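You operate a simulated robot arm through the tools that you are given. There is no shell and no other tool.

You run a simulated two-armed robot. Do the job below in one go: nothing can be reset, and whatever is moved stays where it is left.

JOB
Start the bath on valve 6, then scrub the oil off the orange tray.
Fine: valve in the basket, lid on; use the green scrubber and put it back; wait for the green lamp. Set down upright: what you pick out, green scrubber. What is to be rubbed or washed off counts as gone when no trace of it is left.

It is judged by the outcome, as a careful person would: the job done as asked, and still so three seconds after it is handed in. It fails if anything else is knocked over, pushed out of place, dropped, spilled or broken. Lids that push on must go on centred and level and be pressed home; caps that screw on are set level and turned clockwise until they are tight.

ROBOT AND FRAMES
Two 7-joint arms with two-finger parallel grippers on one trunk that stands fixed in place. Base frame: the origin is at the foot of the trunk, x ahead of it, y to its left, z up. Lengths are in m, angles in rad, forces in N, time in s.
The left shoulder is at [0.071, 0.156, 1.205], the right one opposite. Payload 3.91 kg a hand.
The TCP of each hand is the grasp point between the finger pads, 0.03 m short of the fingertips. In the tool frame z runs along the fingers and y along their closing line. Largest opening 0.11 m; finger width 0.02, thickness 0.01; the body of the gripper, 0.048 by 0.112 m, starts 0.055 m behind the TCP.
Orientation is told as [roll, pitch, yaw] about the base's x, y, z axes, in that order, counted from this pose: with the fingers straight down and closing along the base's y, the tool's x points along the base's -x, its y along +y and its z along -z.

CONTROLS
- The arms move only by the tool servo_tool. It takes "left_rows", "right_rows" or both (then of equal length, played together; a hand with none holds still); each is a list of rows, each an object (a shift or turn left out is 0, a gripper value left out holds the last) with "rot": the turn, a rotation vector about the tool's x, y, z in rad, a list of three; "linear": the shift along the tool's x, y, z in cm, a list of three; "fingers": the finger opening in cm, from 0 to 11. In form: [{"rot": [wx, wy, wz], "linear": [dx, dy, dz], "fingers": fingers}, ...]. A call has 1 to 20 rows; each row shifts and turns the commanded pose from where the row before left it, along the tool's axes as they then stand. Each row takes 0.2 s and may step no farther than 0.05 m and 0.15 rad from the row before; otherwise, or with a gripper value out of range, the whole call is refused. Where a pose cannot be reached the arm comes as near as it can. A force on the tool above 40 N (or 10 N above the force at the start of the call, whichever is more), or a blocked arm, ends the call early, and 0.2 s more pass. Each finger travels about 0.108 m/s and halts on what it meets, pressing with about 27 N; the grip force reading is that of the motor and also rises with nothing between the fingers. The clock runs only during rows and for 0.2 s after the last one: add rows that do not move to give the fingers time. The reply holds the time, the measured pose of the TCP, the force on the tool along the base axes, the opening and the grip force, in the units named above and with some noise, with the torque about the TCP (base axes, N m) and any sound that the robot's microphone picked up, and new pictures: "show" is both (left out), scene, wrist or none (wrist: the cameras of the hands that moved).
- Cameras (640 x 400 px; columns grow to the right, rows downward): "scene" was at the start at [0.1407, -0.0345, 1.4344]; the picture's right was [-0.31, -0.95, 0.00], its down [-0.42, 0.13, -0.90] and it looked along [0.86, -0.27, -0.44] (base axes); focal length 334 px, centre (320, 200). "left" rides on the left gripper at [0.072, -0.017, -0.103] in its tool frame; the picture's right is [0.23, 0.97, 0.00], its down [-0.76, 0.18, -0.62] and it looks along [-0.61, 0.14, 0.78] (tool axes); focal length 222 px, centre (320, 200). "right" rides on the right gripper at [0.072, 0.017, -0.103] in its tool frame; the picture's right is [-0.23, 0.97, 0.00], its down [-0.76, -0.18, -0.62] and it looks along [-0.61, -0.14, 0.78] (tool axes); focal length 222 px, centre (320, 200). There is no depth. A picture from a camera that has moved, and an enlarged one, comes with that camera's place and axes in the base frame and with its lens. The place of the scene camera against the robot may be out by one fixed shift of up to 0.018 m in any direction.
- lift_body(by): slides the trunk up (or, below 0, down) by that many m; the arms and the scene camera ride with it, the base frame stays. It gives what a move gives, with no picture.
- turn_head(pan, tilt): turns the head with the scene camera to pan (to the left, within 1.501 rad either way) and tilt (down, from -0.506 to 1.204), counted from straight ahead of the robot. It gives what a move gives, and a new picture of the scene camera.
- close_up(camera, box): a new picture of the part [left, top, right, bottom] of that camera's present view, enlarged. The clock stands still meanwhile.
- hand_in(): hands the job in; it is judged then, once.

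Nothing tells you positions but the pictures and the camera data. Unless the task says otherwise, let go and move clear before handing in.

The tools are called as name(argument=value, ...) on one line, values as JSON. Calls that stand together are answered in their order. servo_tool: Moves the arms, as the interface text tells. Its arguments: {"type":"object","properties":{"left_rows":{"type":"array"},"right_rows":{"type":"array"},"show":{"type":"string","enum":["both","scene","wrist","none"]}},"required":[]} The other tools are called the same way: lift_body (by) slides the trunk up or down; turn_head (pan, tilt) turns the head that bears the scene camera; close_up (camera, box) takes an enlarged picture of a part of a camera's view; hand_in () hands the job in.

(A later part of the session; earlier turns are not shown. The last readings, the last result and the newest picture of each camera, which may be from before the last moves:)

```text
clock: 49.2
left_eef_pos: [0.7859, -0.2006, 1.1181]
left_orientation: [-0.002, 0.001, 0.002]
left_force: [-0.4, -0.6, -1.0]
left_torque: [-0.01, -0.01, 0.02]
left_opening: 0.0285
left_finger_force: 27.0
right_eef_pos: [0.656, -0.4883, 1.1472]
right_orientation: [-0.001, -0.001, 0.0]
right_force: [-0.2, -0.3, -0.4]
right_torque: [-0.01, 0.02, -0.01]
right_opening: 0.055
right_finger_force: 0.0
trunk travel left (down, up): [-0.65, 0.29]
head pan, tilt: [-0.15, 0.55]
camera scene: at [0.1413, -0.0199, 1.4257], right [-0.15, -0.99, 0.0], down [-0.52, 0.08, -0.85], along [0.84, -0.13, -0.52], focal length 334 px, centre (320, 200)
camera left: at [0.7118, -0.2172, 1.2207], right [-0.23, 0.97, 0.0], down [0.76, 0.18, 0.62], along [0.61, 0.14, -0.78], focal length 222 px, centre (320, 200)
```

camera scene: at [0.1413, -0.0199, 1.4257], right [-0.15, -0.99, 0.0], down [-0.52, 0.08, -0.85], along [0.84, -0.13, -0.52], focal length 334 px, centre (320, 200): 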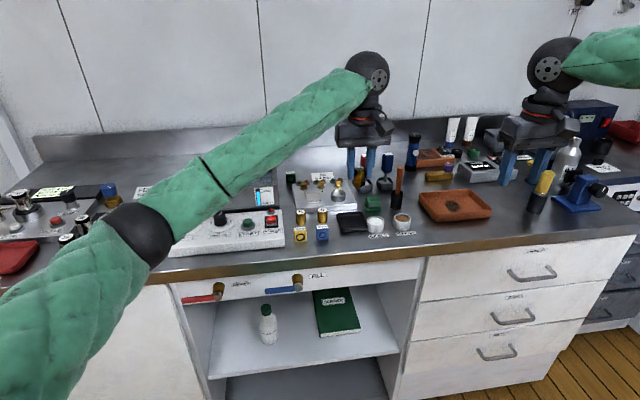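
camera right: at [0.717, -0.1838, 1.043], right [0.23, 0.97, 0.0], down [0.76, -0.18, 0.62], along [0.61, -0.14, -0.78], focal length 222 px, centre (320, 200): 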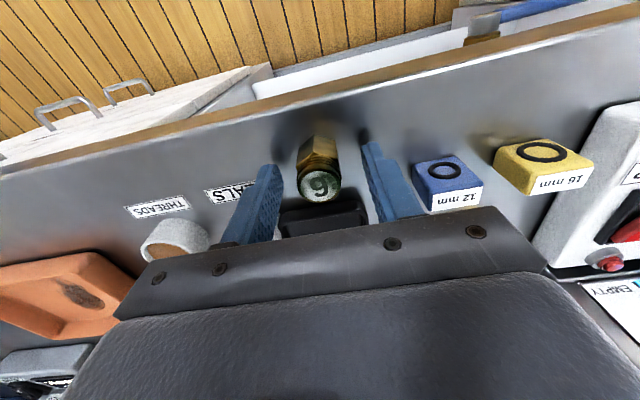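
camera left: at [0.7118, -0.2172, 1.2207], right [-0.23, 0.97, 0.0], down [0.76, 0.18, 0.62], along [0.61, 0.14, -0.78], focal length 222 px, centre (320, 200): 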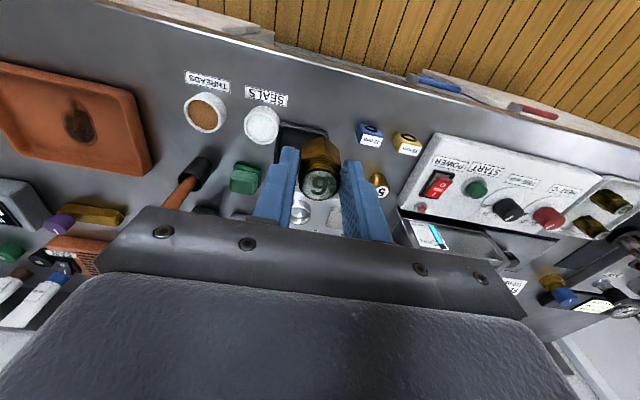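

Valve 6 is in the left hand. I carry it to above the basket at about (1.0, 0.09), well above the rim.

servo_tool(left_rows=[{"linear": [-1, 4.15, 0]}, {"linear": [-1, 4.15, 0]}, {"linear": [-1, 4.15, 0]}, {"linear": [-1, 4.15, 0]}, {"linear": [-1, 4.15, 0]}, {"linear": [-1, 4.15, 0]}, {"linear": [-1, 4.15, 0]}, {"linear": [-3.6, 0, 0]}, {"linear": [-3.6, 0, 0]}, {"linear": [-3.6, 0, 0]}, {"linear": [-3.6, 0, 0]}, {"linear": [0, 0, 0]}], show="both")

close_up(camera="left", box=[200, 20, 440, 200])

close_up(camera="scene", box=[190, 100, 310, 220])

```text
clock: 51.9
left_eef_pos: [0.9982, 0.0917, 1.1159]
left_orientation: [0.0, -0.001, 0.003]
left_force: [0.2, -0.7, -1.4]
left_torque: [0.01, -0.03, -0.03]
left_opening: 0.0287
left_finger_force: 26.8
right_eef_pos: [0.6555, -0.4876, 1.1494]
right_orientation: [0.0, -0.003, 0.0]
right_force: [-0.7, -0.2, -0.7]
right_torque: [0.0, 0.01, -0.02]
right_opening: 0.055
right_finger_force: 0.0
trunk travel left (down, up): [-0.65, 0.29]
head pan, tilt: [-0.15, 0.55]
camera scene: at [0.1417, -0.0188, 1.4258], right [-0.15, -0.99, 0.0], down [-0.52, 0.08, -0.85], along [0.84, -0.13, -0.52], focal length 334 px, centre (320, 200)
camera left: at [0.9247, 0.0761, 1.2207], right [-0.23, 0.97, 0.0], down [0.76, 0.18, 0.62], along [0.61, 0.14, -0.78], focal length 222 px, centre (320, 200)
```

scene: 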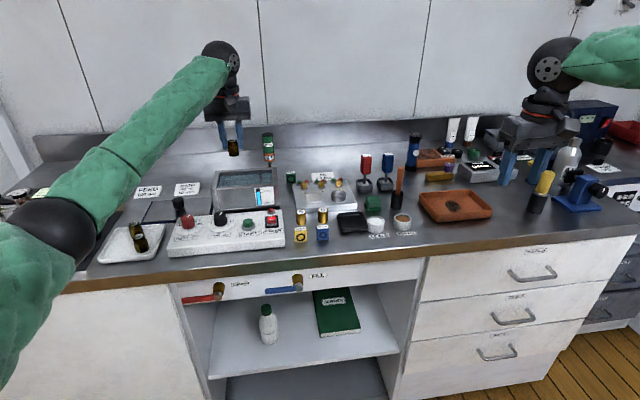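
left: 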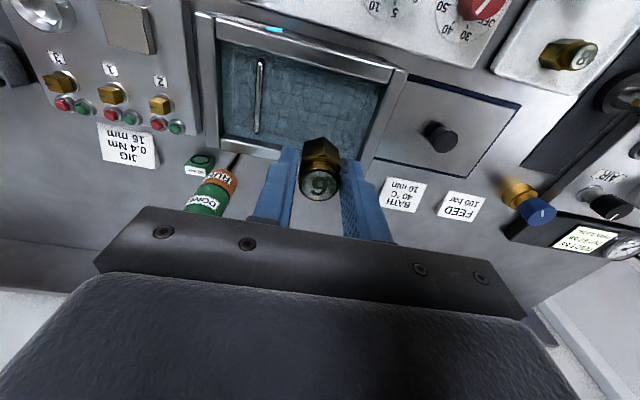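

```text
2.22 times, centred on (320, 110) of left
camera zoom: at [0.9247, 0.0761, 1.2207], right [-0.23, 0.97, 0.0], down [0.76, 0.18, 0.62], along [0.61, 0.14, -0.78], focal length 494 px, centre (320, 400)
```

zoom: 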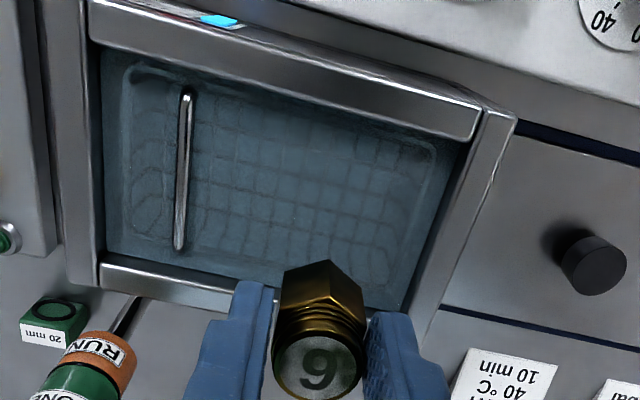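

```text
3.33 times, centred on (250, 160) of scene
camera zoom: at [0.1417, -0.0188, 1.4258], right [-0.15, -0.99, 0.0], down [-0.52, 0.08, -0.85], along [0.84, -0.13, -0.52], focal length 1113 px, centre (553, 333)
```

zoom: 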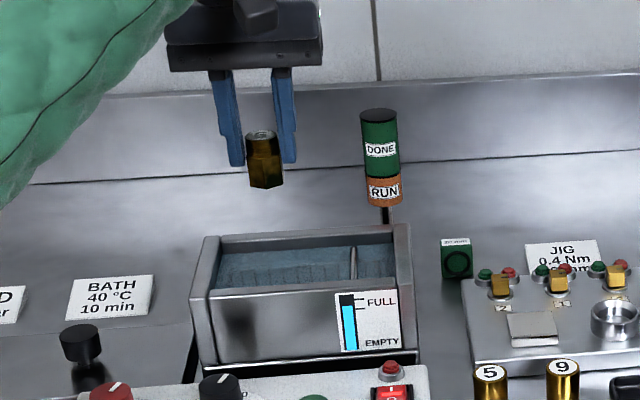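

The valve hangs centred over the basket, left of the handle. I lower it inside, then creep until it touches the basket floor.

servo_tool(left_rows=[{"linear": [0, 0, 4]}, {"linear": [0, 0, 4]}, {"linear": [0, 0, 2]}, {"linear": [0, 0, 0]}], show="both")

close_up(camera="scene", box=[190, 120, 310, 220])

close_up(camera="left", box=[200, 40, 440, 220])

```text
clock: 52.9
left_eef_pos: [0.9978, 0.0912, 1.0158]
left_orientation: [-0.001, 0.001, 0.002]
left_force: [-0.6, -0.3, -1.3]
left_torque: [-0.01, 0.0, 0.01]
left_opening: 0.0289
left_finger_force: 27.2
right_eef_pos: [0.6558, -0.4889, 1.1473]
right_orientation: [-0.001, 0.001, 0.0]
right_force: [0.3, 0.2, 0.4]
right_torque: [0.0, 0.04, 0.04]
right_opening: 0.0549
right_finger_force: 0.1
trunk travel left (down, up): [-0.65, 0.29]
head pan, tilt: [-0.15, 0.55]
camera scene: at [0.1422, -0.0198, 1.4257], right [-0.15, -0.99, 0.0], down [-0.52, 0.08, -0.85], along [0.84, -0.13, -0.52], focal length 334 px, centre (320, 200)
camera left: at [0.9239, 0.0744, 1.1206], right [-0.23, 0.97, 0.0], down [0.76, 0.18, 0.62], along [0.61, 0.14, -0.78], focal length 222 px, centre (320, 200)
```

scene: 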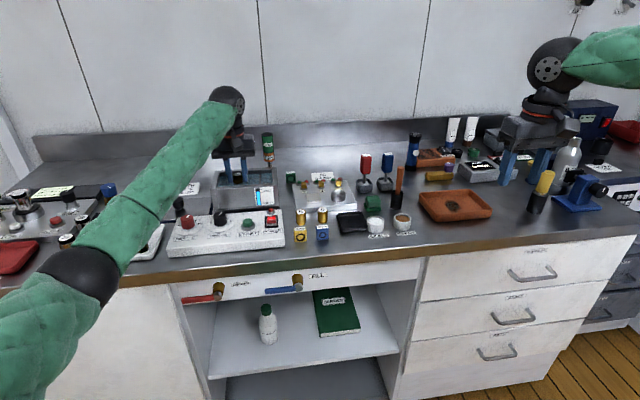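
left: 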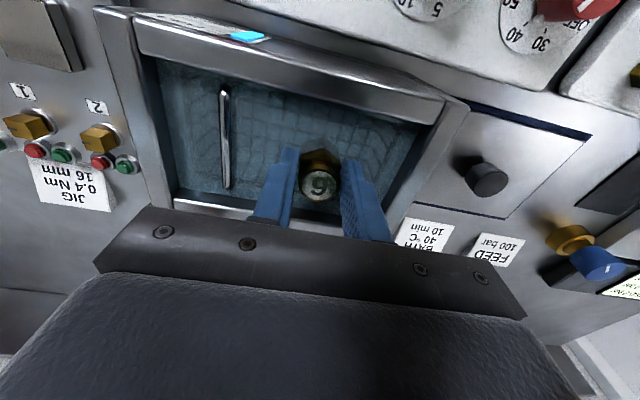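

```text
4.00 times, centred on (250, 170) of scene
camera zoom: at [0.1422, -0.0198, 1.4257], right [-0.15, -0.99, 0.0], down [-0.52, 0.08, -0.85], along [0.84, -0.13, -0.52], focal length 1336 px, centre (600, 320)
```

zoom: 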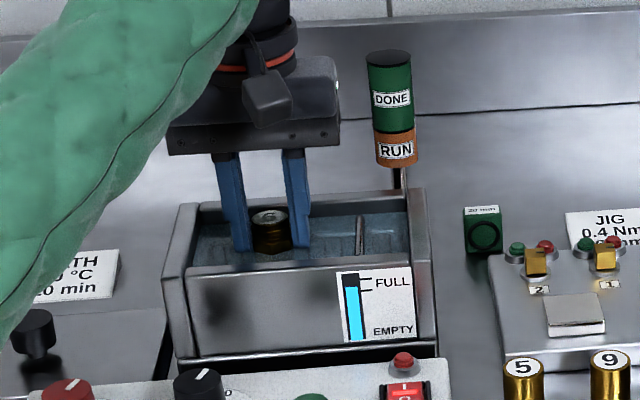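

```text
2.22 times, centred on (320, 130) of left
camera zoom: at [0.9239, 0.0744, 1.1206], right [-0.23, 0.97, 0.0], down [0.76, 0.18, 0.62], along [0.61, 0.14, -0.78], focal length 494 px, centre (320, 356)
```

zoom: 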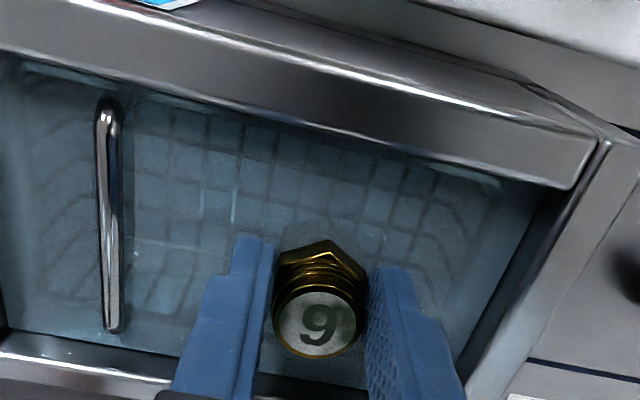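

The valve is entering the water inside the basket area. I keep lowering slowly.

servo_tool(left_rows=[{"linear": [0, 0, 1]}, {"linear": [0, 0, 1]}, {"linear": [0, 0, 1]}, {"linear": [0, 0, 0]}], show="none")

servo_tool(left_rows=[{"linear": [0, 0, 0.4]}, {"linear": [0, 0, 0.4]}, {"linear": [0, 0, 0]}], show="none")

servo_tool(left_rows=[{"linear": [0, 0, 0.3]}, {"linear": [0, 0, 0]}], show="wrist")

```text
clock: 53.9
left_eef_pos: [0.9995, 0.0907, 0.9877]
left_orientation: [0.001, 0.001, 0.002]
left_force: [0.3, 0.0, -1.3]
left_torque: [-0.01, 0.02, 0.0]
left_opening: 0.0286
left_finger_force: 27.0
right_eef_pos: [0.6564, -0.4886, 1.1476]
right_orientation: [0.0, 0.0, 0.001]
right_force: [0.1, -0.4, 0.0]
right_torque: [-0.02, 0.01, -0.03]
right_opening: 0.0553
right_finger_force: 0.1
trunk travel left (down, up): [-0.65, 0.29]
head pan, tilt: [-0.15, 0.55]
```

```text
clock: 54.6
left_eef_pos: [0.9969, 0.0916, 0.9807]
left_orientation: [0.0, -0.003, 0.002]
left_force: [3.2, 2.7, 20.0]
left_torque: [-0.03, -0.18, 0.08]
left_opening: 0.0287
left_finger_force: 26.6
right_eef_pos: [0.6559, -0.4877, 1.1495]
right_orientation: [0.0, -0.002, -0.001]
right_force: [0.6, -0.5, -0.2]
right_torque: [0.0, -0.02, 0.01]
right_opening: 0.0553
right_finger_force: 0.0
trunk travel left (down, up): [-0.65, 0.29]
head pan, tilt: [-0.15, 0.55]
```

```text
clock: 55.2
left_eef_pos: [0.9972, 0.0904, 0.9775]
left_orientation: [0.0, -0.001, 0.003]
left_force: [-1.1, 2.2, 17.8]
left_torque: [0.08, 0.01, 0.01]
left_opening: 0.0289
left_finger_force: 26.8
right_eef_pos: [0.655, -0.4881, 1.1486]
right_orientation: [0.002, -0.003, 0.0]
right_force: [0.0, 0.6, -1.0]
right_torque: [-0.01, -0.02, -0.02]
right_opening: 0.0552
right_finger_force: 0.0
trunk travel left (down, up): [-0.65, 0.29]
head pan, tilt: [-0.15, 0.55]
camera left: at [0.9228, 0.0744, 1.0811], right [-0.23, 0.97, 0.0], down [0.76, 0.18, 0.62], along [0.61, 0.14, -0.78], focal length 222 px, centre (320, 200)
```

left: 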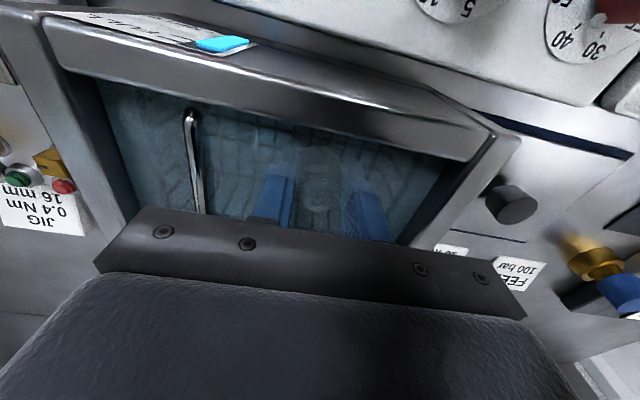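

Contact with the basket floor felt (~18 N). I ease off slightly and look before releasing.

servo_tool(left_rows=[{"linear": [0, 0, -0.2]}, {"linear": [0, 0, 0]}], show="wrist")

close_up(camera="left", box=[220, 80, 420, 220])

close_up(camera="scene", box=[190, 130, 290, 210])

```text
clock: 55.9
left_eef_pos: [0.9969, 0.0898, 0.9766]
left_orientation: [0.001, 0.002, 0.0]
left_force: [-2.0, 0.3, 3.5]
left_torque: [-0.08, 0.01, 0.01]
left_opening: 0.0285
left_finger_force: 26.8
right_eef_pos: [0.6559, -0.4885, 1.1477]
right_orientation: [-0.001, -0.002, -0.002]
right_force: [-0.2, 0.2, -0.7]
right_torque: [0.01, -0.02, 0.03]
right_opening: 0.0552
right_finger_force: 0.0
trunk travel left (down, up): [-0.65, 0.29]
head pan, tilt: [-0.15, 0.55]
camera left: at [0.9239, 0.0739, 1.081], right [-0.23, 0.97, 0.0], down [0.76, 0.18, 0.62], along [0.61, 0.14, -0.78], focal length 222 px, centre (320, 200)
```

left: 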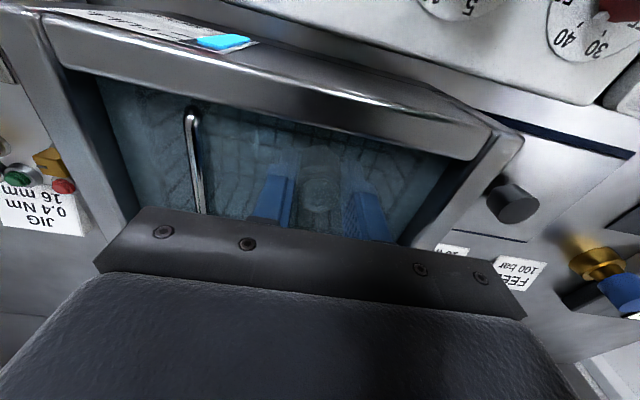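

```text
2.86 times, centred on (320, 150) of left
camera zoom: at [0.9239, 0.0739, 1.081], right [-0.23, 0.97, 0.0], down [0.76, 0.18, 0.62], along [0.61, 0.14, -0.78], focal length 635 px, centre (320, 343)
```

zoom: 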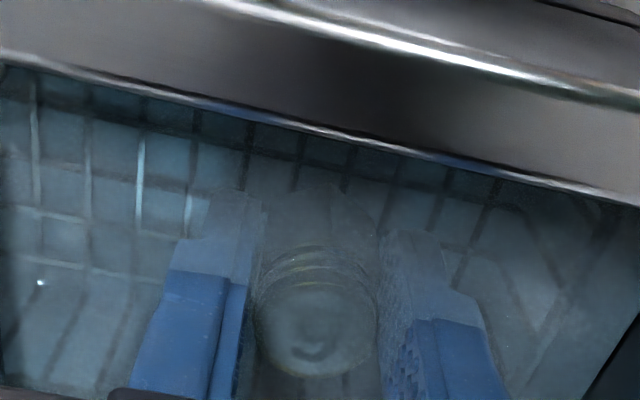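

```text
5.00 times, centred on (240, 170) of scene
camera zoom: at [0.1417, -0.02, 1.4256], right [-0.15, -0.99, 0.0], down [-0.52, 0.08, -0.85], along [0.84, -0.13, -0.52], focal length 1669 px, centre (720, 350)
```

zoom: 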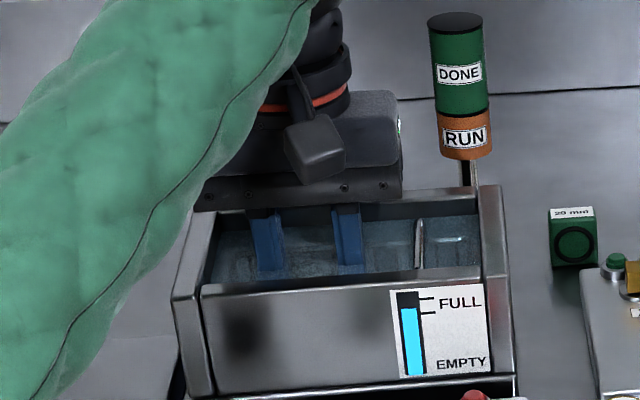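

The valve rests on the basket floor with light load, under water. I open the fingers and rise straight up.

servo_tool(left_rows=[{"linear": [0, 0, 0], "fingers": 5.5}, {"linear": [0, 0, 0]}, {"linear": [0, 0, 0]}, {"linear": [0, 0, -2]}, {"linear": [0, 0, -3]}, {"linear": [0, 0, -4]}, {"linear": [0, 0, -4]}], show="both")

close_up(camera="left", box=[200, 20, 440, 200])

close_up(camera="scene", box=[190, 130, 290, 210])

```text
clock: 57.5
left_eef_pos: [0.9955, 0.0904, 1.1065]
left_orientation: [0.0, 0.001, 0.001]
left_force: [0.3, 0.3, -0.4]
left_torque: [0.01, -0.01, 0.0]
left_opening: 0.0554
left_finger_force: 0.0
right_eef_pos: [0.6566, -0.489, 1.1475]
right_orientation: [0.001, -0.001, -0.004]
right_force: [-0.6, 0.4, 0.3]
right_torque: [0.01, 0.0, 0.0]
right_opening: 0.0549
right_finger_force: 0.1
trunk travel left (down, up): [-0.65, 0.29]
head pan, tilt: [-0.15, 0.55]
camera scene: at [0.1411, -0.0204, 1.4257], right [-0.15, -0.99, 0.0], down [-0.52, 0.08, -0.85], along [0.84, -0.13, -0.52], focal length 334 px, centre (320, 200)
camera left: at [0.9226, 0.0744, 1.2105], right [-0.23, 0.97, 0.0], down [0.76, 0.18, 0.62], along [0.61, 0.14, -0.78], focal length 222 px, centre (320, 200)
```

scene: 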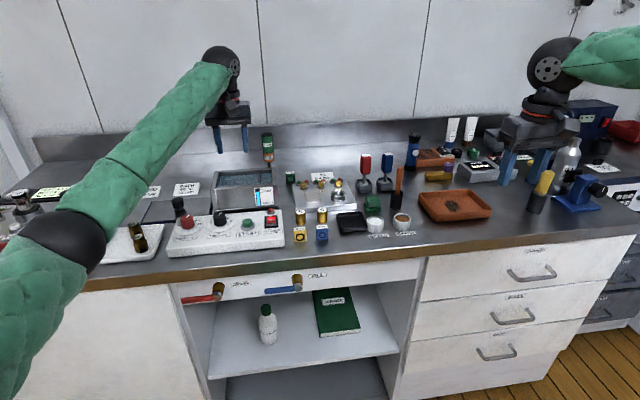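
left: 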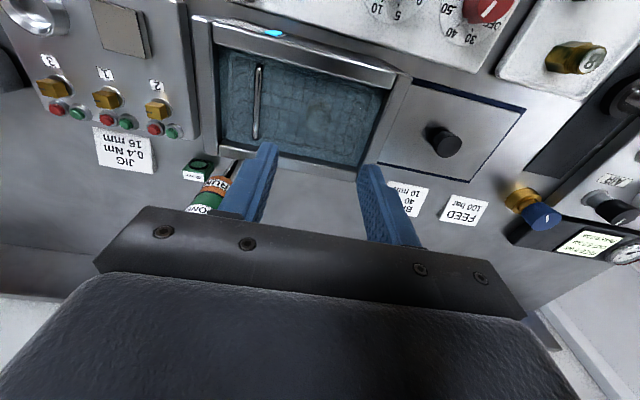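

```text
2.22 times, centred on (320, 110) of left
camera zoom: at [0.9226, 0.0744, 1.2105], right [-0.23, 0.97, 0.0], down [0.76, 0.18, 0.62], along [0.61, 0.14, -0.78], focal length 494 px, centre (320, 400)
```

zoom: 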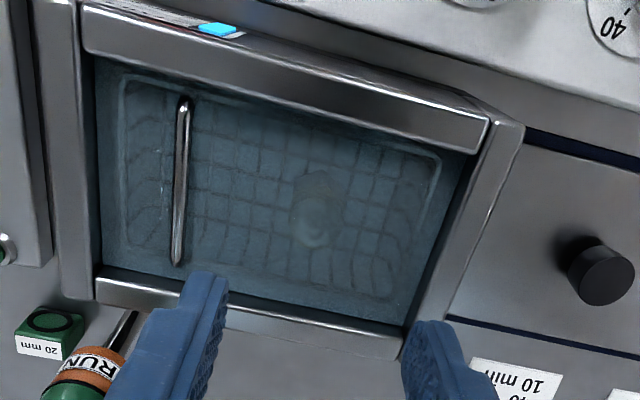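

```text
5.00 times, centred on (240, 170) of scene
camera zoom: at [0.1411, -0.0204, 1.4257], right [-0.15, -0.99, 0.0], down [-0.52, 0.08, -0.85], along [0.84, -0.13, -0.52], focal length 1669 px, centre (720, 350)
```

zoom: 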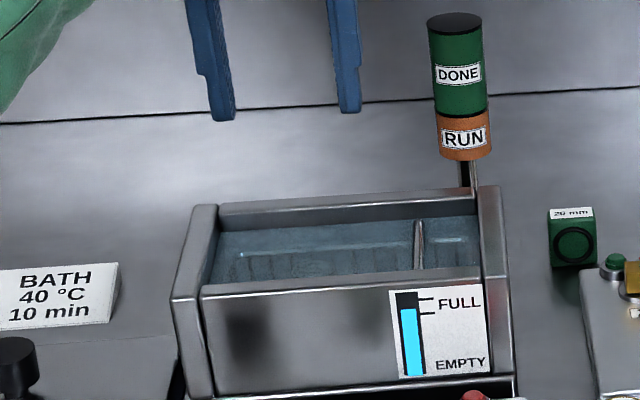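

Valve 6 can be seen standing in the basket under water; the gauge is still in band. Next the lid: its knob is near (1.006, 0.27). I move the left hand over it.

servo_tool(left_rows=[{"linear": [-0.2, 4.5, 0], "fingers": 7}, {"linear": [-0.3, 4.5, 0]}, {"linear": [-0.3, 4.5, 0]}, {"linear": [-0.2, 4.3, 0]}, {"linear": [0, 0, 2]}, {"linear": [0, 0, 0]}], show="both")

close_up(camera="left", box=[200, 20, 440, 200])

close_up(camera="scene", box=[120, 150, 260, 240])

```text
clock: 58.9
left_eef_pos: [1.0079, 0.2702, 1.088]
left_orientation: [0.0, -0.002, 0.001]
left_force: [0.0, -0.2, -0.8]
left_torque: [0.01, -0.02, 0.0]
left_opening: 0.07
left_finger_force: 0.0
right_eef_pos: [0.6563, -0.487, 1.1474]
right_orientation: [0.0, -0.001, 0.001]
right_force: [0.1, 0.9, 0.4]
right_torque: [-0.01, -0.03, -0.02]
right_opening: 0.0551
right_finger_force: 0.0
trunk travel left (down, up): [-0.65, 0.29]
head pan, tilt: [-0.15, 0.55]
camera scene: at [0.1416, -0.0191, 1.4258], right [-0.15, -0.99, 0.0], down [-0.52, 0.08, -0.85], along [0.84, -0.13, -0.52], focal length 334 px, centre (320, 200)
camera left: at [0.9342, 0.254, 1.1915], right [-0.23, 0.97, 0.0], down [0.76, 0.18, 0.62], along [0.61, 0.14, -0.78], focal length 222 px, centre (320, 200)
```

scene: 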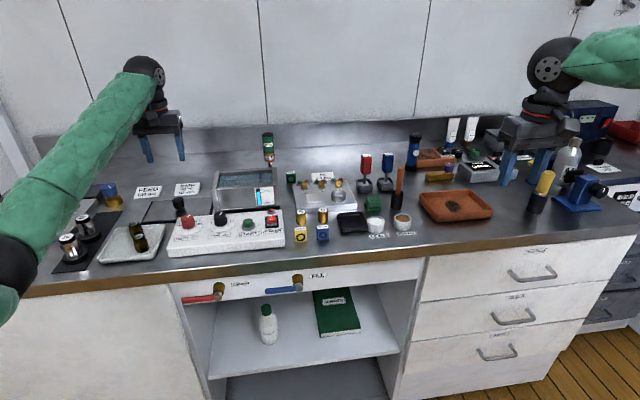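
left: 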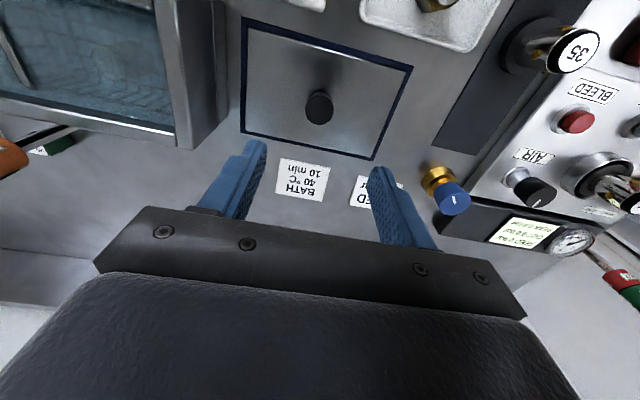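

```text
2.22 times, centred on (320, 110) of left
camera zoom: at [0.9342, 0.254, 1.1915], right [-0.23, 0.97, 0.0], down [0.76, 0.18, 0.62], along [0.61, 0.14, -0.78], focal length 494 px, centre (320, 400)
```

zoom: 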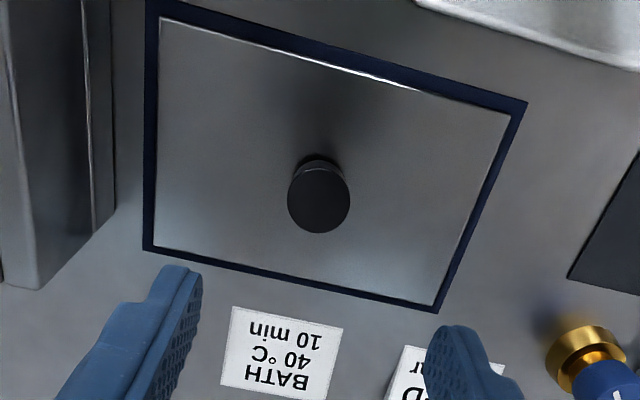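

```text
4.44 times, centred on (190, 195) of scene
camera zoom: at [0.1416, -0.0191, 1.4258], right [-0.15, -0.99, 0.0], down [-0.52, 0.08, -0.85], along [0.84, -0.13, -0.52], focal length 1484 px, centre (898, 222)
```

zoom: 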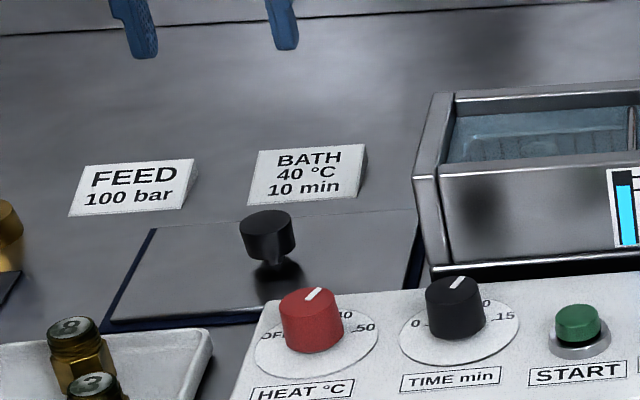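

The lid is a thin plate (about x 0.954–1.063, y 0.185–0.358) with the knob at its centre (1.007, 0.271), top z≈0.937. I descend around the knob.

servo_tool(left_rows=[{"linear": [0.1, 0.05, 4]}, {"linear": [0, 0, 4]}, {"linear": [0, 0, 3]}, {"linear": [0, 0, 2]}, {"linear": [0, 0, 0]}], show="both")

close_up(camera="left", box=[220, 80, 420, 220])

close_up(camera="scene", box=[130, 150, 230, 230])

```text
clock: 60.0
left_eef_pos: [1.0079, 0.2697, 0.9566]
left_orientation: [0.0, -0.002, 0.002]
left_force: [0.1, -0.3, -0.1]
left_torque: [0.0, -0.01, 0.0]
left_opening: 0.07
left_finger_force: 0.0
right_eef_pos: [0.657, -0.4886, 1.1472]
right_orientation: [0.001, -0.003, 0.0]
right_force: [-0.3, -0.8, 0.3]
right_torque: [0.03, 0.01, -0.01]
right_opening: 0.0552
right_finger_force: 0.1
trunk travel left (down, up): [-0.65, 0.29]
head pan, tilt: [-0.15, 0.55]
camera scene: at [0.1419, -0.0201, 1.4258], right [-0.15, -0.99, 0.0], down [-0.52, 0.08, -0.85], along [0.84, -0.13, -0.52], focal length 334 px, centre (320, 200)
camera left: at [0.9338, 0.2528, 1.0613], right [-0.23, 0.97, 0.0], down [0.76, 0.18, 0.62], along [0.61, 0.14, -0.78], focal length 222 px, centre (320, 200)
```

scene: 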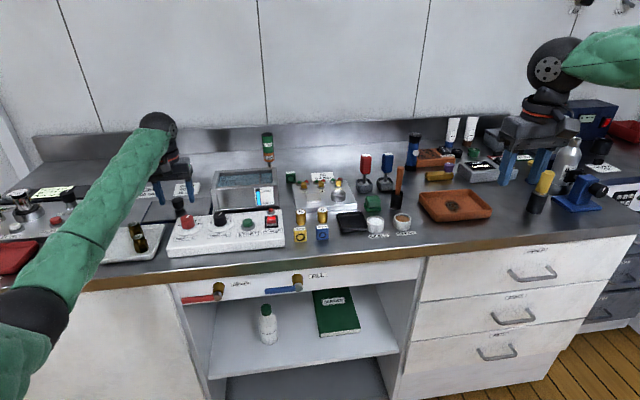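
left: 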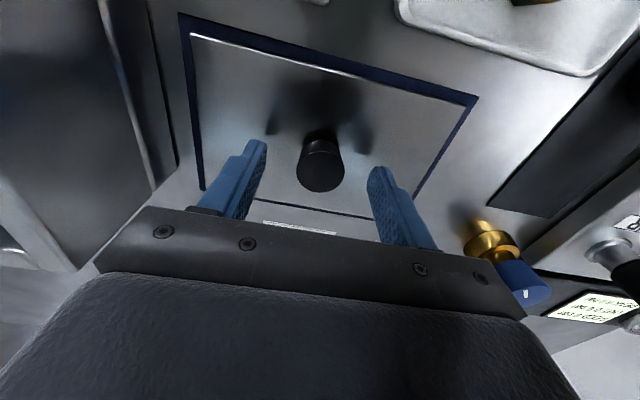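

```text
2.86 times, centred on (320, 150) of left
camera zoom: at [0.9338, 0.2528, 1.0613], right [-0.23, 0.97, 0.0], down [0.76, 0.18, 0.62], along [0.61, 0.14, -0.78], focal length 635 px, centre (320, 343)
```

zoom: 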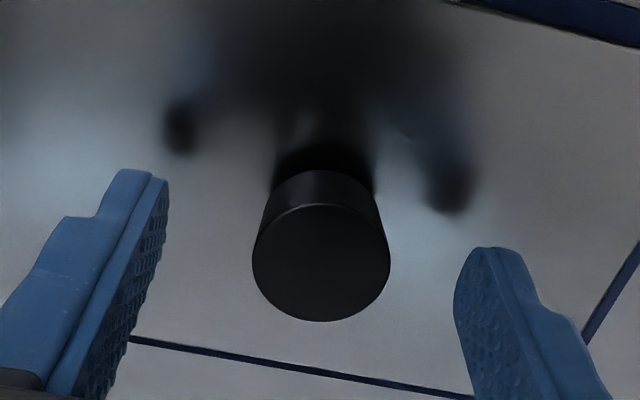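

```text
5.00 times, centred on (180, 190) of scene
camera zoom: at [0.1419, -0.0201, 1.4258], right [-0.15, -0.99, 0.0], down [-0.52, 0.08, -0.85], along [0.84, -0.13, -0.52], focal length 1669 px, centre (1020, 250)
```

zoom: 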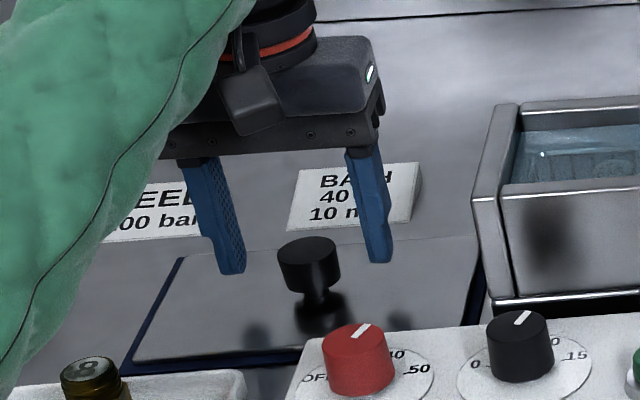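

The knob is centred between the fingers. I lower a bit more, close, and lift the lid gently.

servo_tool(left_rows=[{"linear": [0, 0.05, 1.2]}, {"linear": [0, 0, 0], "fingers": 0}, {"linear": [0, 0, 0]}, {"linear": [0, 0, 0]}], show="none")

servo_tool(left_rows=[{"linear": [0, 0, -1]}, {"linear": [0, 0, -2]}, {"linear": [0, 0, -3]}, {"linear": [0, 0, 0]}], show="both")

close_up(camera="scene", box=[120, 130, 280, 240])

close_up(camera="left", box=[180, 20, 460, 220])

```text
clock: 61.0
left_eef_pos: [1.0084, 0.2691, 0.9438]
left_orientation: [0.0, 0.002, 0.001]
left_force: [0.2, -0.5, 0.1]
left_torque: [-0.01, 0.02, -0.02]
left_opening: 0.0307
left_finger_force: 27.1
right_eef_pos: [0.6577, -0.4886, 1.1465]
right_orientation: [-0.001, 0.0, 0.0]
right_force: [-0.1, 0.5, -0.5]
right_torque: [-0.01, 0.01, 0.02]
right_opening: 0.055
right_finger_force: 0.1
trunk travel left (down, up): [-0.65, 0.29]
head pan, tilt: [-0.15, 0.55]
```

```text
clock: 62.0
left_eef_pos: [1.0083, 0.2714, 1.0062]
left_orientation: [-0.001, 0.002, 0.002]
left_force: [0.7, 0.6, -2.0]
left_torque: [0.01, -0.01, 0.02]
left_opening: 0.031
left_finger_force: 26.9
right_eef_pos: [0.6572, -0.4875, 1.1478]
right_orientation: [0.001, 0.001, -0.001]
right_force: [0.1, -0.1, -0.3]
right_torque: [-0.01, -0.03, -0.01]
right_opening: 0.0553
right_finger_force: 0.1
trunk travel left (down, up): [-0.65, 0.29]
head pan, tilt: [-0.15, 0.55]
camera scene: at [0.1429, -0.0195, 1.4256], right [-0.15, -0.99, 0.0], down [-0.52, 0.08, -0.85], along [0.84, -0.13, -0.52], focal length 334 px, centre (320, 200)
camera left: at [0.9348, 0.2546, 1.1099], right [-0.23, 0.97, 0.0], down [0.76, 0.18, 0.62], along [0.61, 0.14, -0.78], focal length 222 px, centre (320, 200)
```

scene: 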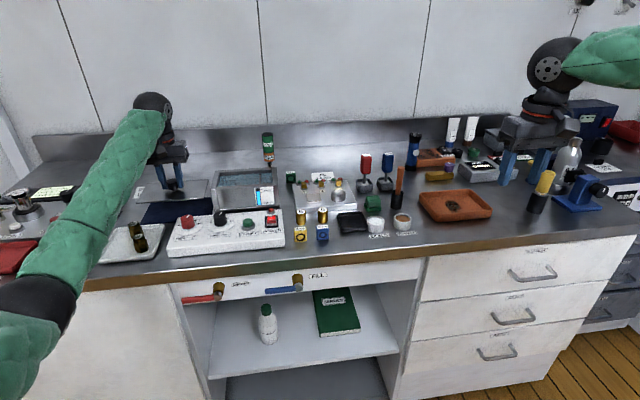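
left: 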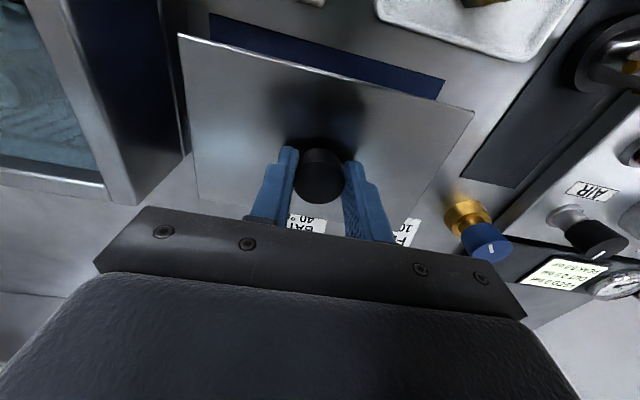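

```text
3.64 times, centred on (200, 185) of scene
camera zoom: at [0.1429, -0.0195, 1.4256], right [-0.15, -0.99, 0.0], down [-0.52, 0.08, -0.85], along [0.84, -0.13, -0.52], focal length 1214 px, centre (756, 254)
```

zoom: 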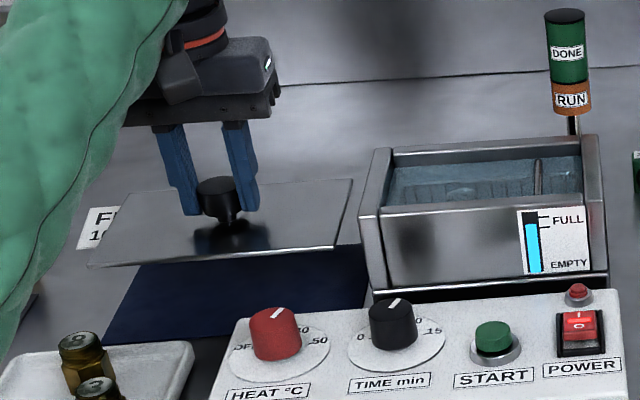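

```text
2.00 times, centred on (320, 120) of left
camera zoom: at [0.9348, 0.2546, 1.1099], right [-0.23, 0.97, 0.0], down [0.76, 0.18, 0.62], along [0.61, 0.14, -0.78], focal length 444 px, centre (320, 360)
```

zoom: 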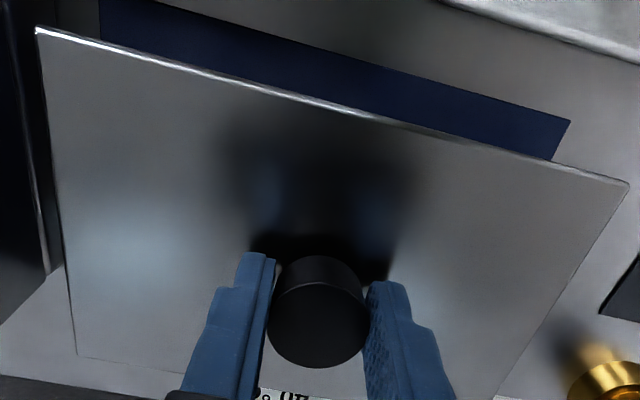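

The lid is a flat plate, held level. I lift it above the rim, ease it slightly towards me to keep clear of the beacon, and carry it over the bath (centre about (0.998, 0.071)).

servo_tool(left_rows=[{"linear": [0, 0, -4]}, {"linear": [0, 0, -4]}, {"linear": [1.5, 0, 0]}, {"linear": [0.5, -4, 0]}, {"linear": [0, -4, 0]}, {"linear": [0, -4, 0]}, {"linear": [0, -4, 0]}, {"linear": [0, -4, 0]}, {"linear": [-0.8, 0, 0]}, {"linear": [0, 0, 0]}], show="both")

close_up(camera="scene", box=[180, 120, 300, 220])

close_up(camera="left", box=[160, 0, 480, 220])

```text
clock: 64.2
left_eef_pos: [0.9957, 0.0682, 1.0864]
left_orientation: [-0.001, 0.001, 0.0]
left_force: [-0.3, -0.4, -1.4]
left_torque: [0.02, 0.02, -0.02]
left_opening: 0.031
left_finger_force: 27.2
right_eef_pos: [0.6582, -0.489, 1.1479]
right_orientation: [0.002, 0.001, -0.003]
right_force: [-1.0, -0.5, 0.0]
right_torque: [0.0, 0.01, -0.01]
right_opening: 0.0548
right_finger_force: 0.1
trunk travel left (down, up): [-0.65, 0.29]
head pan, tilt: [-0.15, 0.55]
camera scene: at [0.1423, -0.0206, 1.4257], right [-0.15, -0.99, 0.0], down [-0.52, 0.08, -0.85], along [0.84, -0.13, -0.52], focal length 334 px, centre (320, 200)
camera left: at [0.9215, 0.0526, 1.1905], right [-0.23, 0.97, 0.0], down [0.76, 0.18, 0.62], along [0.61, 0.14, -0.78], focal length 222 px, centre (320, 200)
```

scene: 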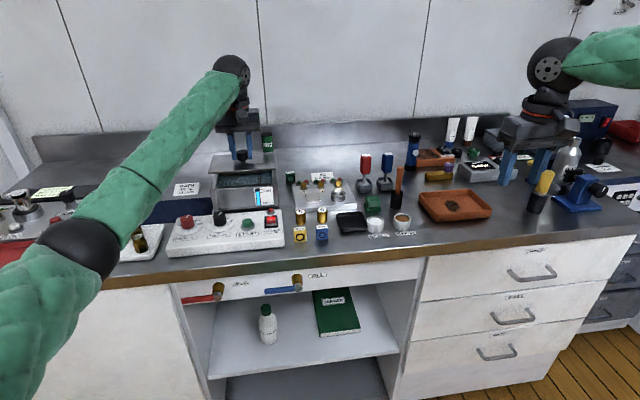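
left: 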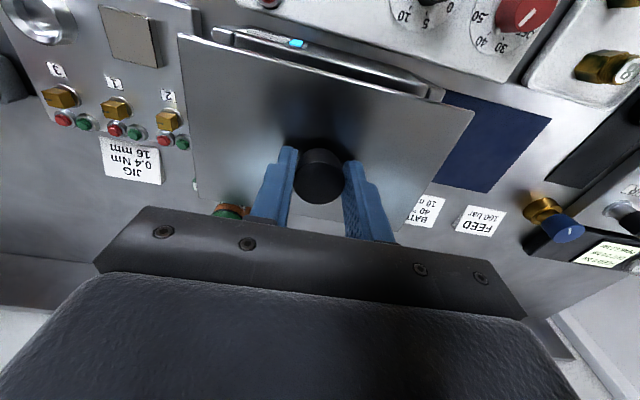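

```text
4.00 times, centred on (240, 170) of scene
camera zoom: at [0.1423, -0.0206, 1.4257], right [-0.15, -0.99, 0.0], down [-0.52, 0.08, -0.85], along [0.84, -0.13, -0.52], focal length 1336 px, centre (640, 320)
```

zoom: 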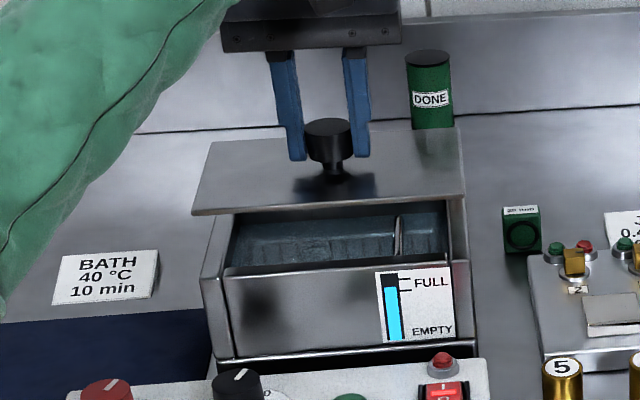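

```text
1.82 times, centred on (320, 110) of left
camera zoom: at [0.9215, 0.0526, 1.1905], right [-0.23, 0.97, 0.0], down [0.76, 0.18, 0.62], along [0.61, 0.14, -0.78], focal length 404 px, centre (320, 364)
```

zoom: 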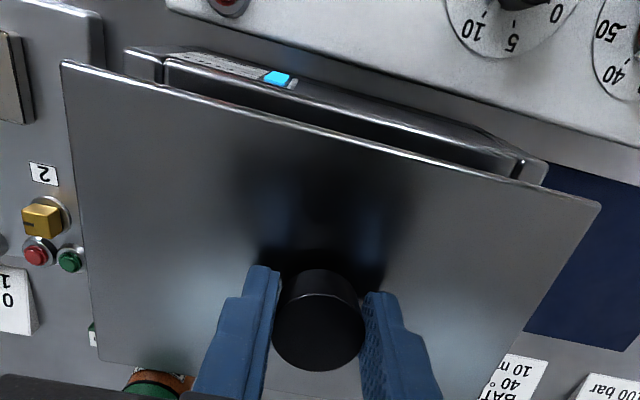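

The lid is centred over the rim within about a millimetre. I lower it, then creep down to contact.

servo_tool(left_rows=[{"linear": [0, 0.1, 1.5]}, {"linear": [0, 0, 1.5]}, {"linear": [0, 0, 0]}], show="both")

close_up(camera="scene", box=[180, 120, 300, 220])

close_up(camera="left", box=[160, 0, 480, 220])

```text
clock: 65.0
left_eef_pos: [0.9939, 0.0704, 1.0572]
left_orientation: [-0.002, -0.001, 0.001]
left_force: [-0.1, 0.6, -1.1]
left_torque: [0.02, -0.01, 0.0]
left_opening: 0.031
left_finger_force: 26.9
right_eef_pos: [0.6577, -0.4877, 1.1478]
right_orientation: [-0.002, 0.0, 0.0]
right_force: [-1.1, 0.7, -0.3]
right_torque: [0.02, -0.04, 0.02]
right_opening: 0.0548
right_finger_force: 0.1
trunk travel left (down, up): [-0.65, 0.29]
head pan, tilt: [-0.15, 0.55]
camera scene: at [0.1422, -0.0199, 1.4257], right [-0.15, -0.99, 0.0], down [-0.52, 0.08, -0.85], along [0.84, -0.13, -0.52], focal length 334 px, centre (320, 200)
camera left: at [0.9214, 0.0541, 1.1607], right [-0.23, 0.97, 0.0], down [0.76, 0.18, 0.62], along [0.61, 0.14, -0.78], focal length 222 px, centre (320, 200)
```

scene: 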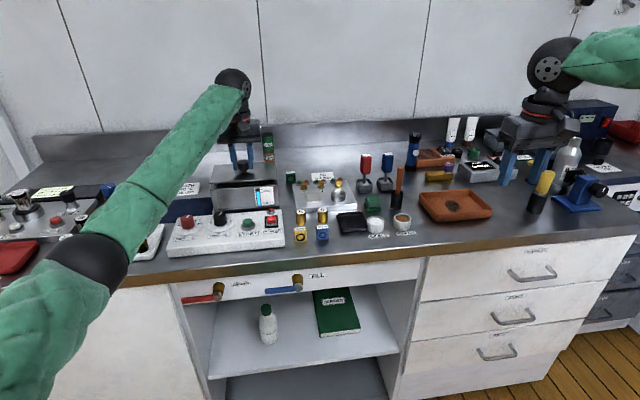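
left: 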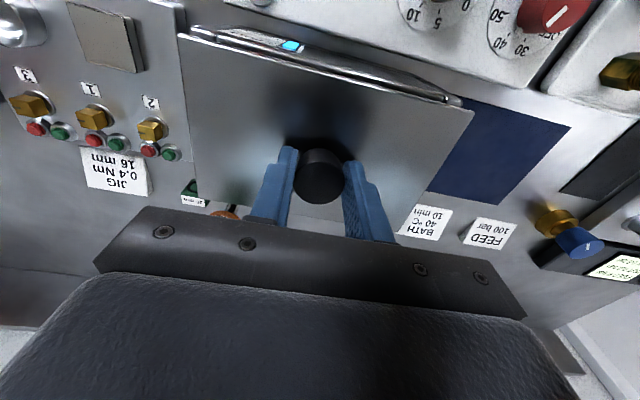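

```text
4.00 times, centred on (240, 170) of scene
camera zoom: at [0.1422, -0.0199, 1.4257], right [-0.15, -0.99, 0.0], down [-0.52, 0.08, -0.85], along [0.84, -0.13, -0.52], focal length 1336 px, centre (640, 320)
```

zoom: 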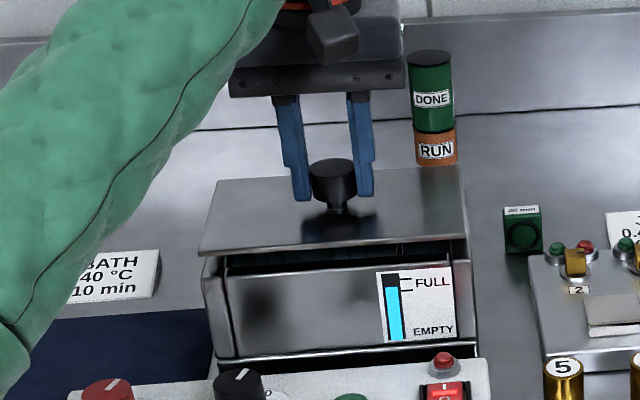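

```text
1.82 times, centred on (320, 110) of left
camera zoom: at [0.9214, 0.0541, 1.1607], right [-0.23, 0.97, 0.0], down [0.76, 0.18, 0.62], along [0.61, 0.14, -0.78], focal length 404 px, centre (320, 364)
```

zoom: 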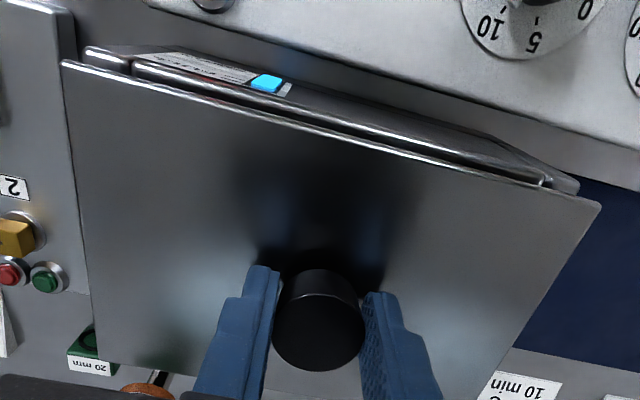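

Aligned within about 1 mm both ways. I lower to contact in small steps.

servo_tool(left_rows=[{"linear": [-0.1, 0, 0.6]}, {"linear": [0, 0, 0.5]}, {"linear": [0, 0, 0]}], show="none")

servo_tool(left_rows=[{"linear": [0, 0, 0.25]}, {"linear": [0, 0, 0]}], show="none")

servo_tool(left_rows=[{"linear": [0, 0, 0.25]}, {"linear": [0, 0, 0]}], show="none")

```text
clock: 65.8
left_eef_pos: [0.9962, 0.0701, 1.0453]
left_orientation: [0.0, 0.001, 0.0]
left_force: [0.4, 0.1, -2.1]
left_torque: [0.01, -0.01, -0.01]
left_opening: 0.0311
left_finger_force: 27.1
right_eef_pos: [0.6571, -0.4877, 1.1477]
right_orientation: [-0.001, -0.001, 0.0]
right_force: [0.4, 0.0, 0.1]
right_torque: [0.0, -0.01, -0.01]
right_opening: 0.0548
right_finger_force: 0.1
trunk travel left (down, up): [-0.65, 0.29]
head pan, tilt: [-0.15, 0.55]
```

```text
clock: 66.5
left_eef_pos: [0.9966, 0.0703, 1.0423]
left_orientation: [-0.001, 0.001, 0.001]
left_force: [1.4, 0.4, 0.7]
left_torque: [0.04, 0.15, -0.02]
left_opening: 0.0308
left_finger_force: 27.4
right_eef_pos: [0.6569, -0.4881, 1.1477]
right_orientation: [0.001, 0.0, 0.001]
right_force: [-0.1, -0.3, -0.1]
right_torque: [-0.01, 0.01, -0.02]
right_opening: 0.055
right_finger_force: 0.0
trunk travel left (down, up): [-0.65, 0.29]
head pan, tilt: [-0.15, 0.55]
```

```text
clock: 67.0
left_eef_pos: [0.9964, 0.0696, 1.0425]
left_orientation: [0.0, -0.002, 0.0]
left_force: [8.3, 2.1, 19.6]
left_torque: [0.0, 0.06, -0.02]
left_opening: 0.031
left_finger_force: 26.9
right_eef_pos: [0.6566, -0.4884, 1.1475]
right_orientation: [-0.001, 0.0, -0.001]
right_force: [0.4, -0.6, -0.4]
right_torque: [0.02, -0.02, -0.01]
right_opening: 0.0549
right_finger_force: 0.0
trunk travel left (down, up): [-0.65, 0.29]
head pan, tilt: [-0.15, 0.55]
```

The lid is seated on the rim (about 20 N). I ease off, look, then release.

servo_tool(left_rows=[{"linear": [0, 0, -0.15]}, {"linear": [0, 0, 0]}], show="none")

close_up(camera="scene", box=[180, 120, 300, 220])

close_up(camera="left", box=[160, 0, 480, 220])

```text
clock: 67.7
left_eef_pos: [0.9946, 0.0704, 1.0419]
left_orientation: [0.001, 0.001, 0.001]
left_force: [7.0, 2.8, 18.4]
left_torque: [0.1, -0.27, 0.01]
left_opening: 0.0312
left_finger_force: 27.5
right_eef_pos: [0.6566, -0.4884, 1.1474]
right_orientation: [0.001, -0.001, 0.002]
right_force: [-0.1, 0.9, 0.4]
right_torque: [-0.02, -0.01, 0.01]
right_opening: 0.0552
right_finger_force: 0.0
trunk travel left (down, up): [-0.65, 0.29]
head pan, tilt: [-0.15, 0.55]
```

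```text
4.00 times, centred on (240, 170) of scene
camera zoom: at [0.141, -0.0199, 1.4259], right [-0.15, -0.99, 0.0], down [-0.52, 0.08, -0.85], along [0.84, -0.13, -0.52], focal length 1336 px, centre (640, 320)
```

zoom: 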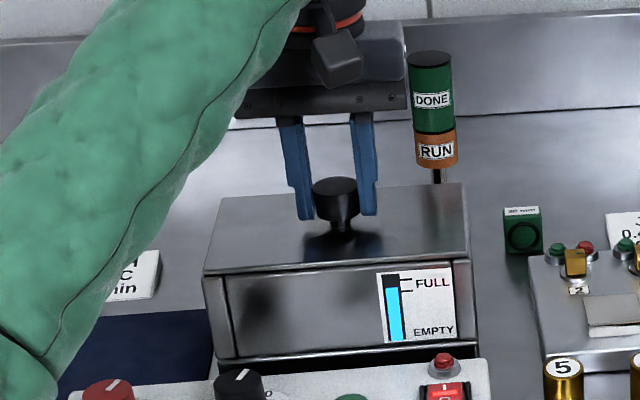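

```text
1.82 times, centred on (320, 110) of left
camera zoom: at [0.9217, 0.0537, 1.1463], right [-0.23, 0.97, 0.0], down [0.76, 0.18, 0.62], along [0.61, 0.14, -0.78], focal length 404 px, centre (320, 364)
```

zoom: 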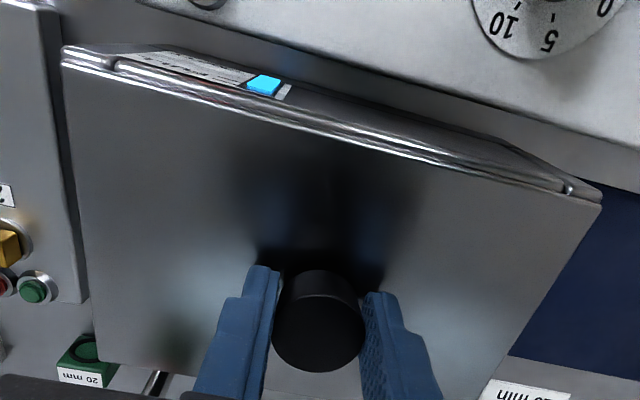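

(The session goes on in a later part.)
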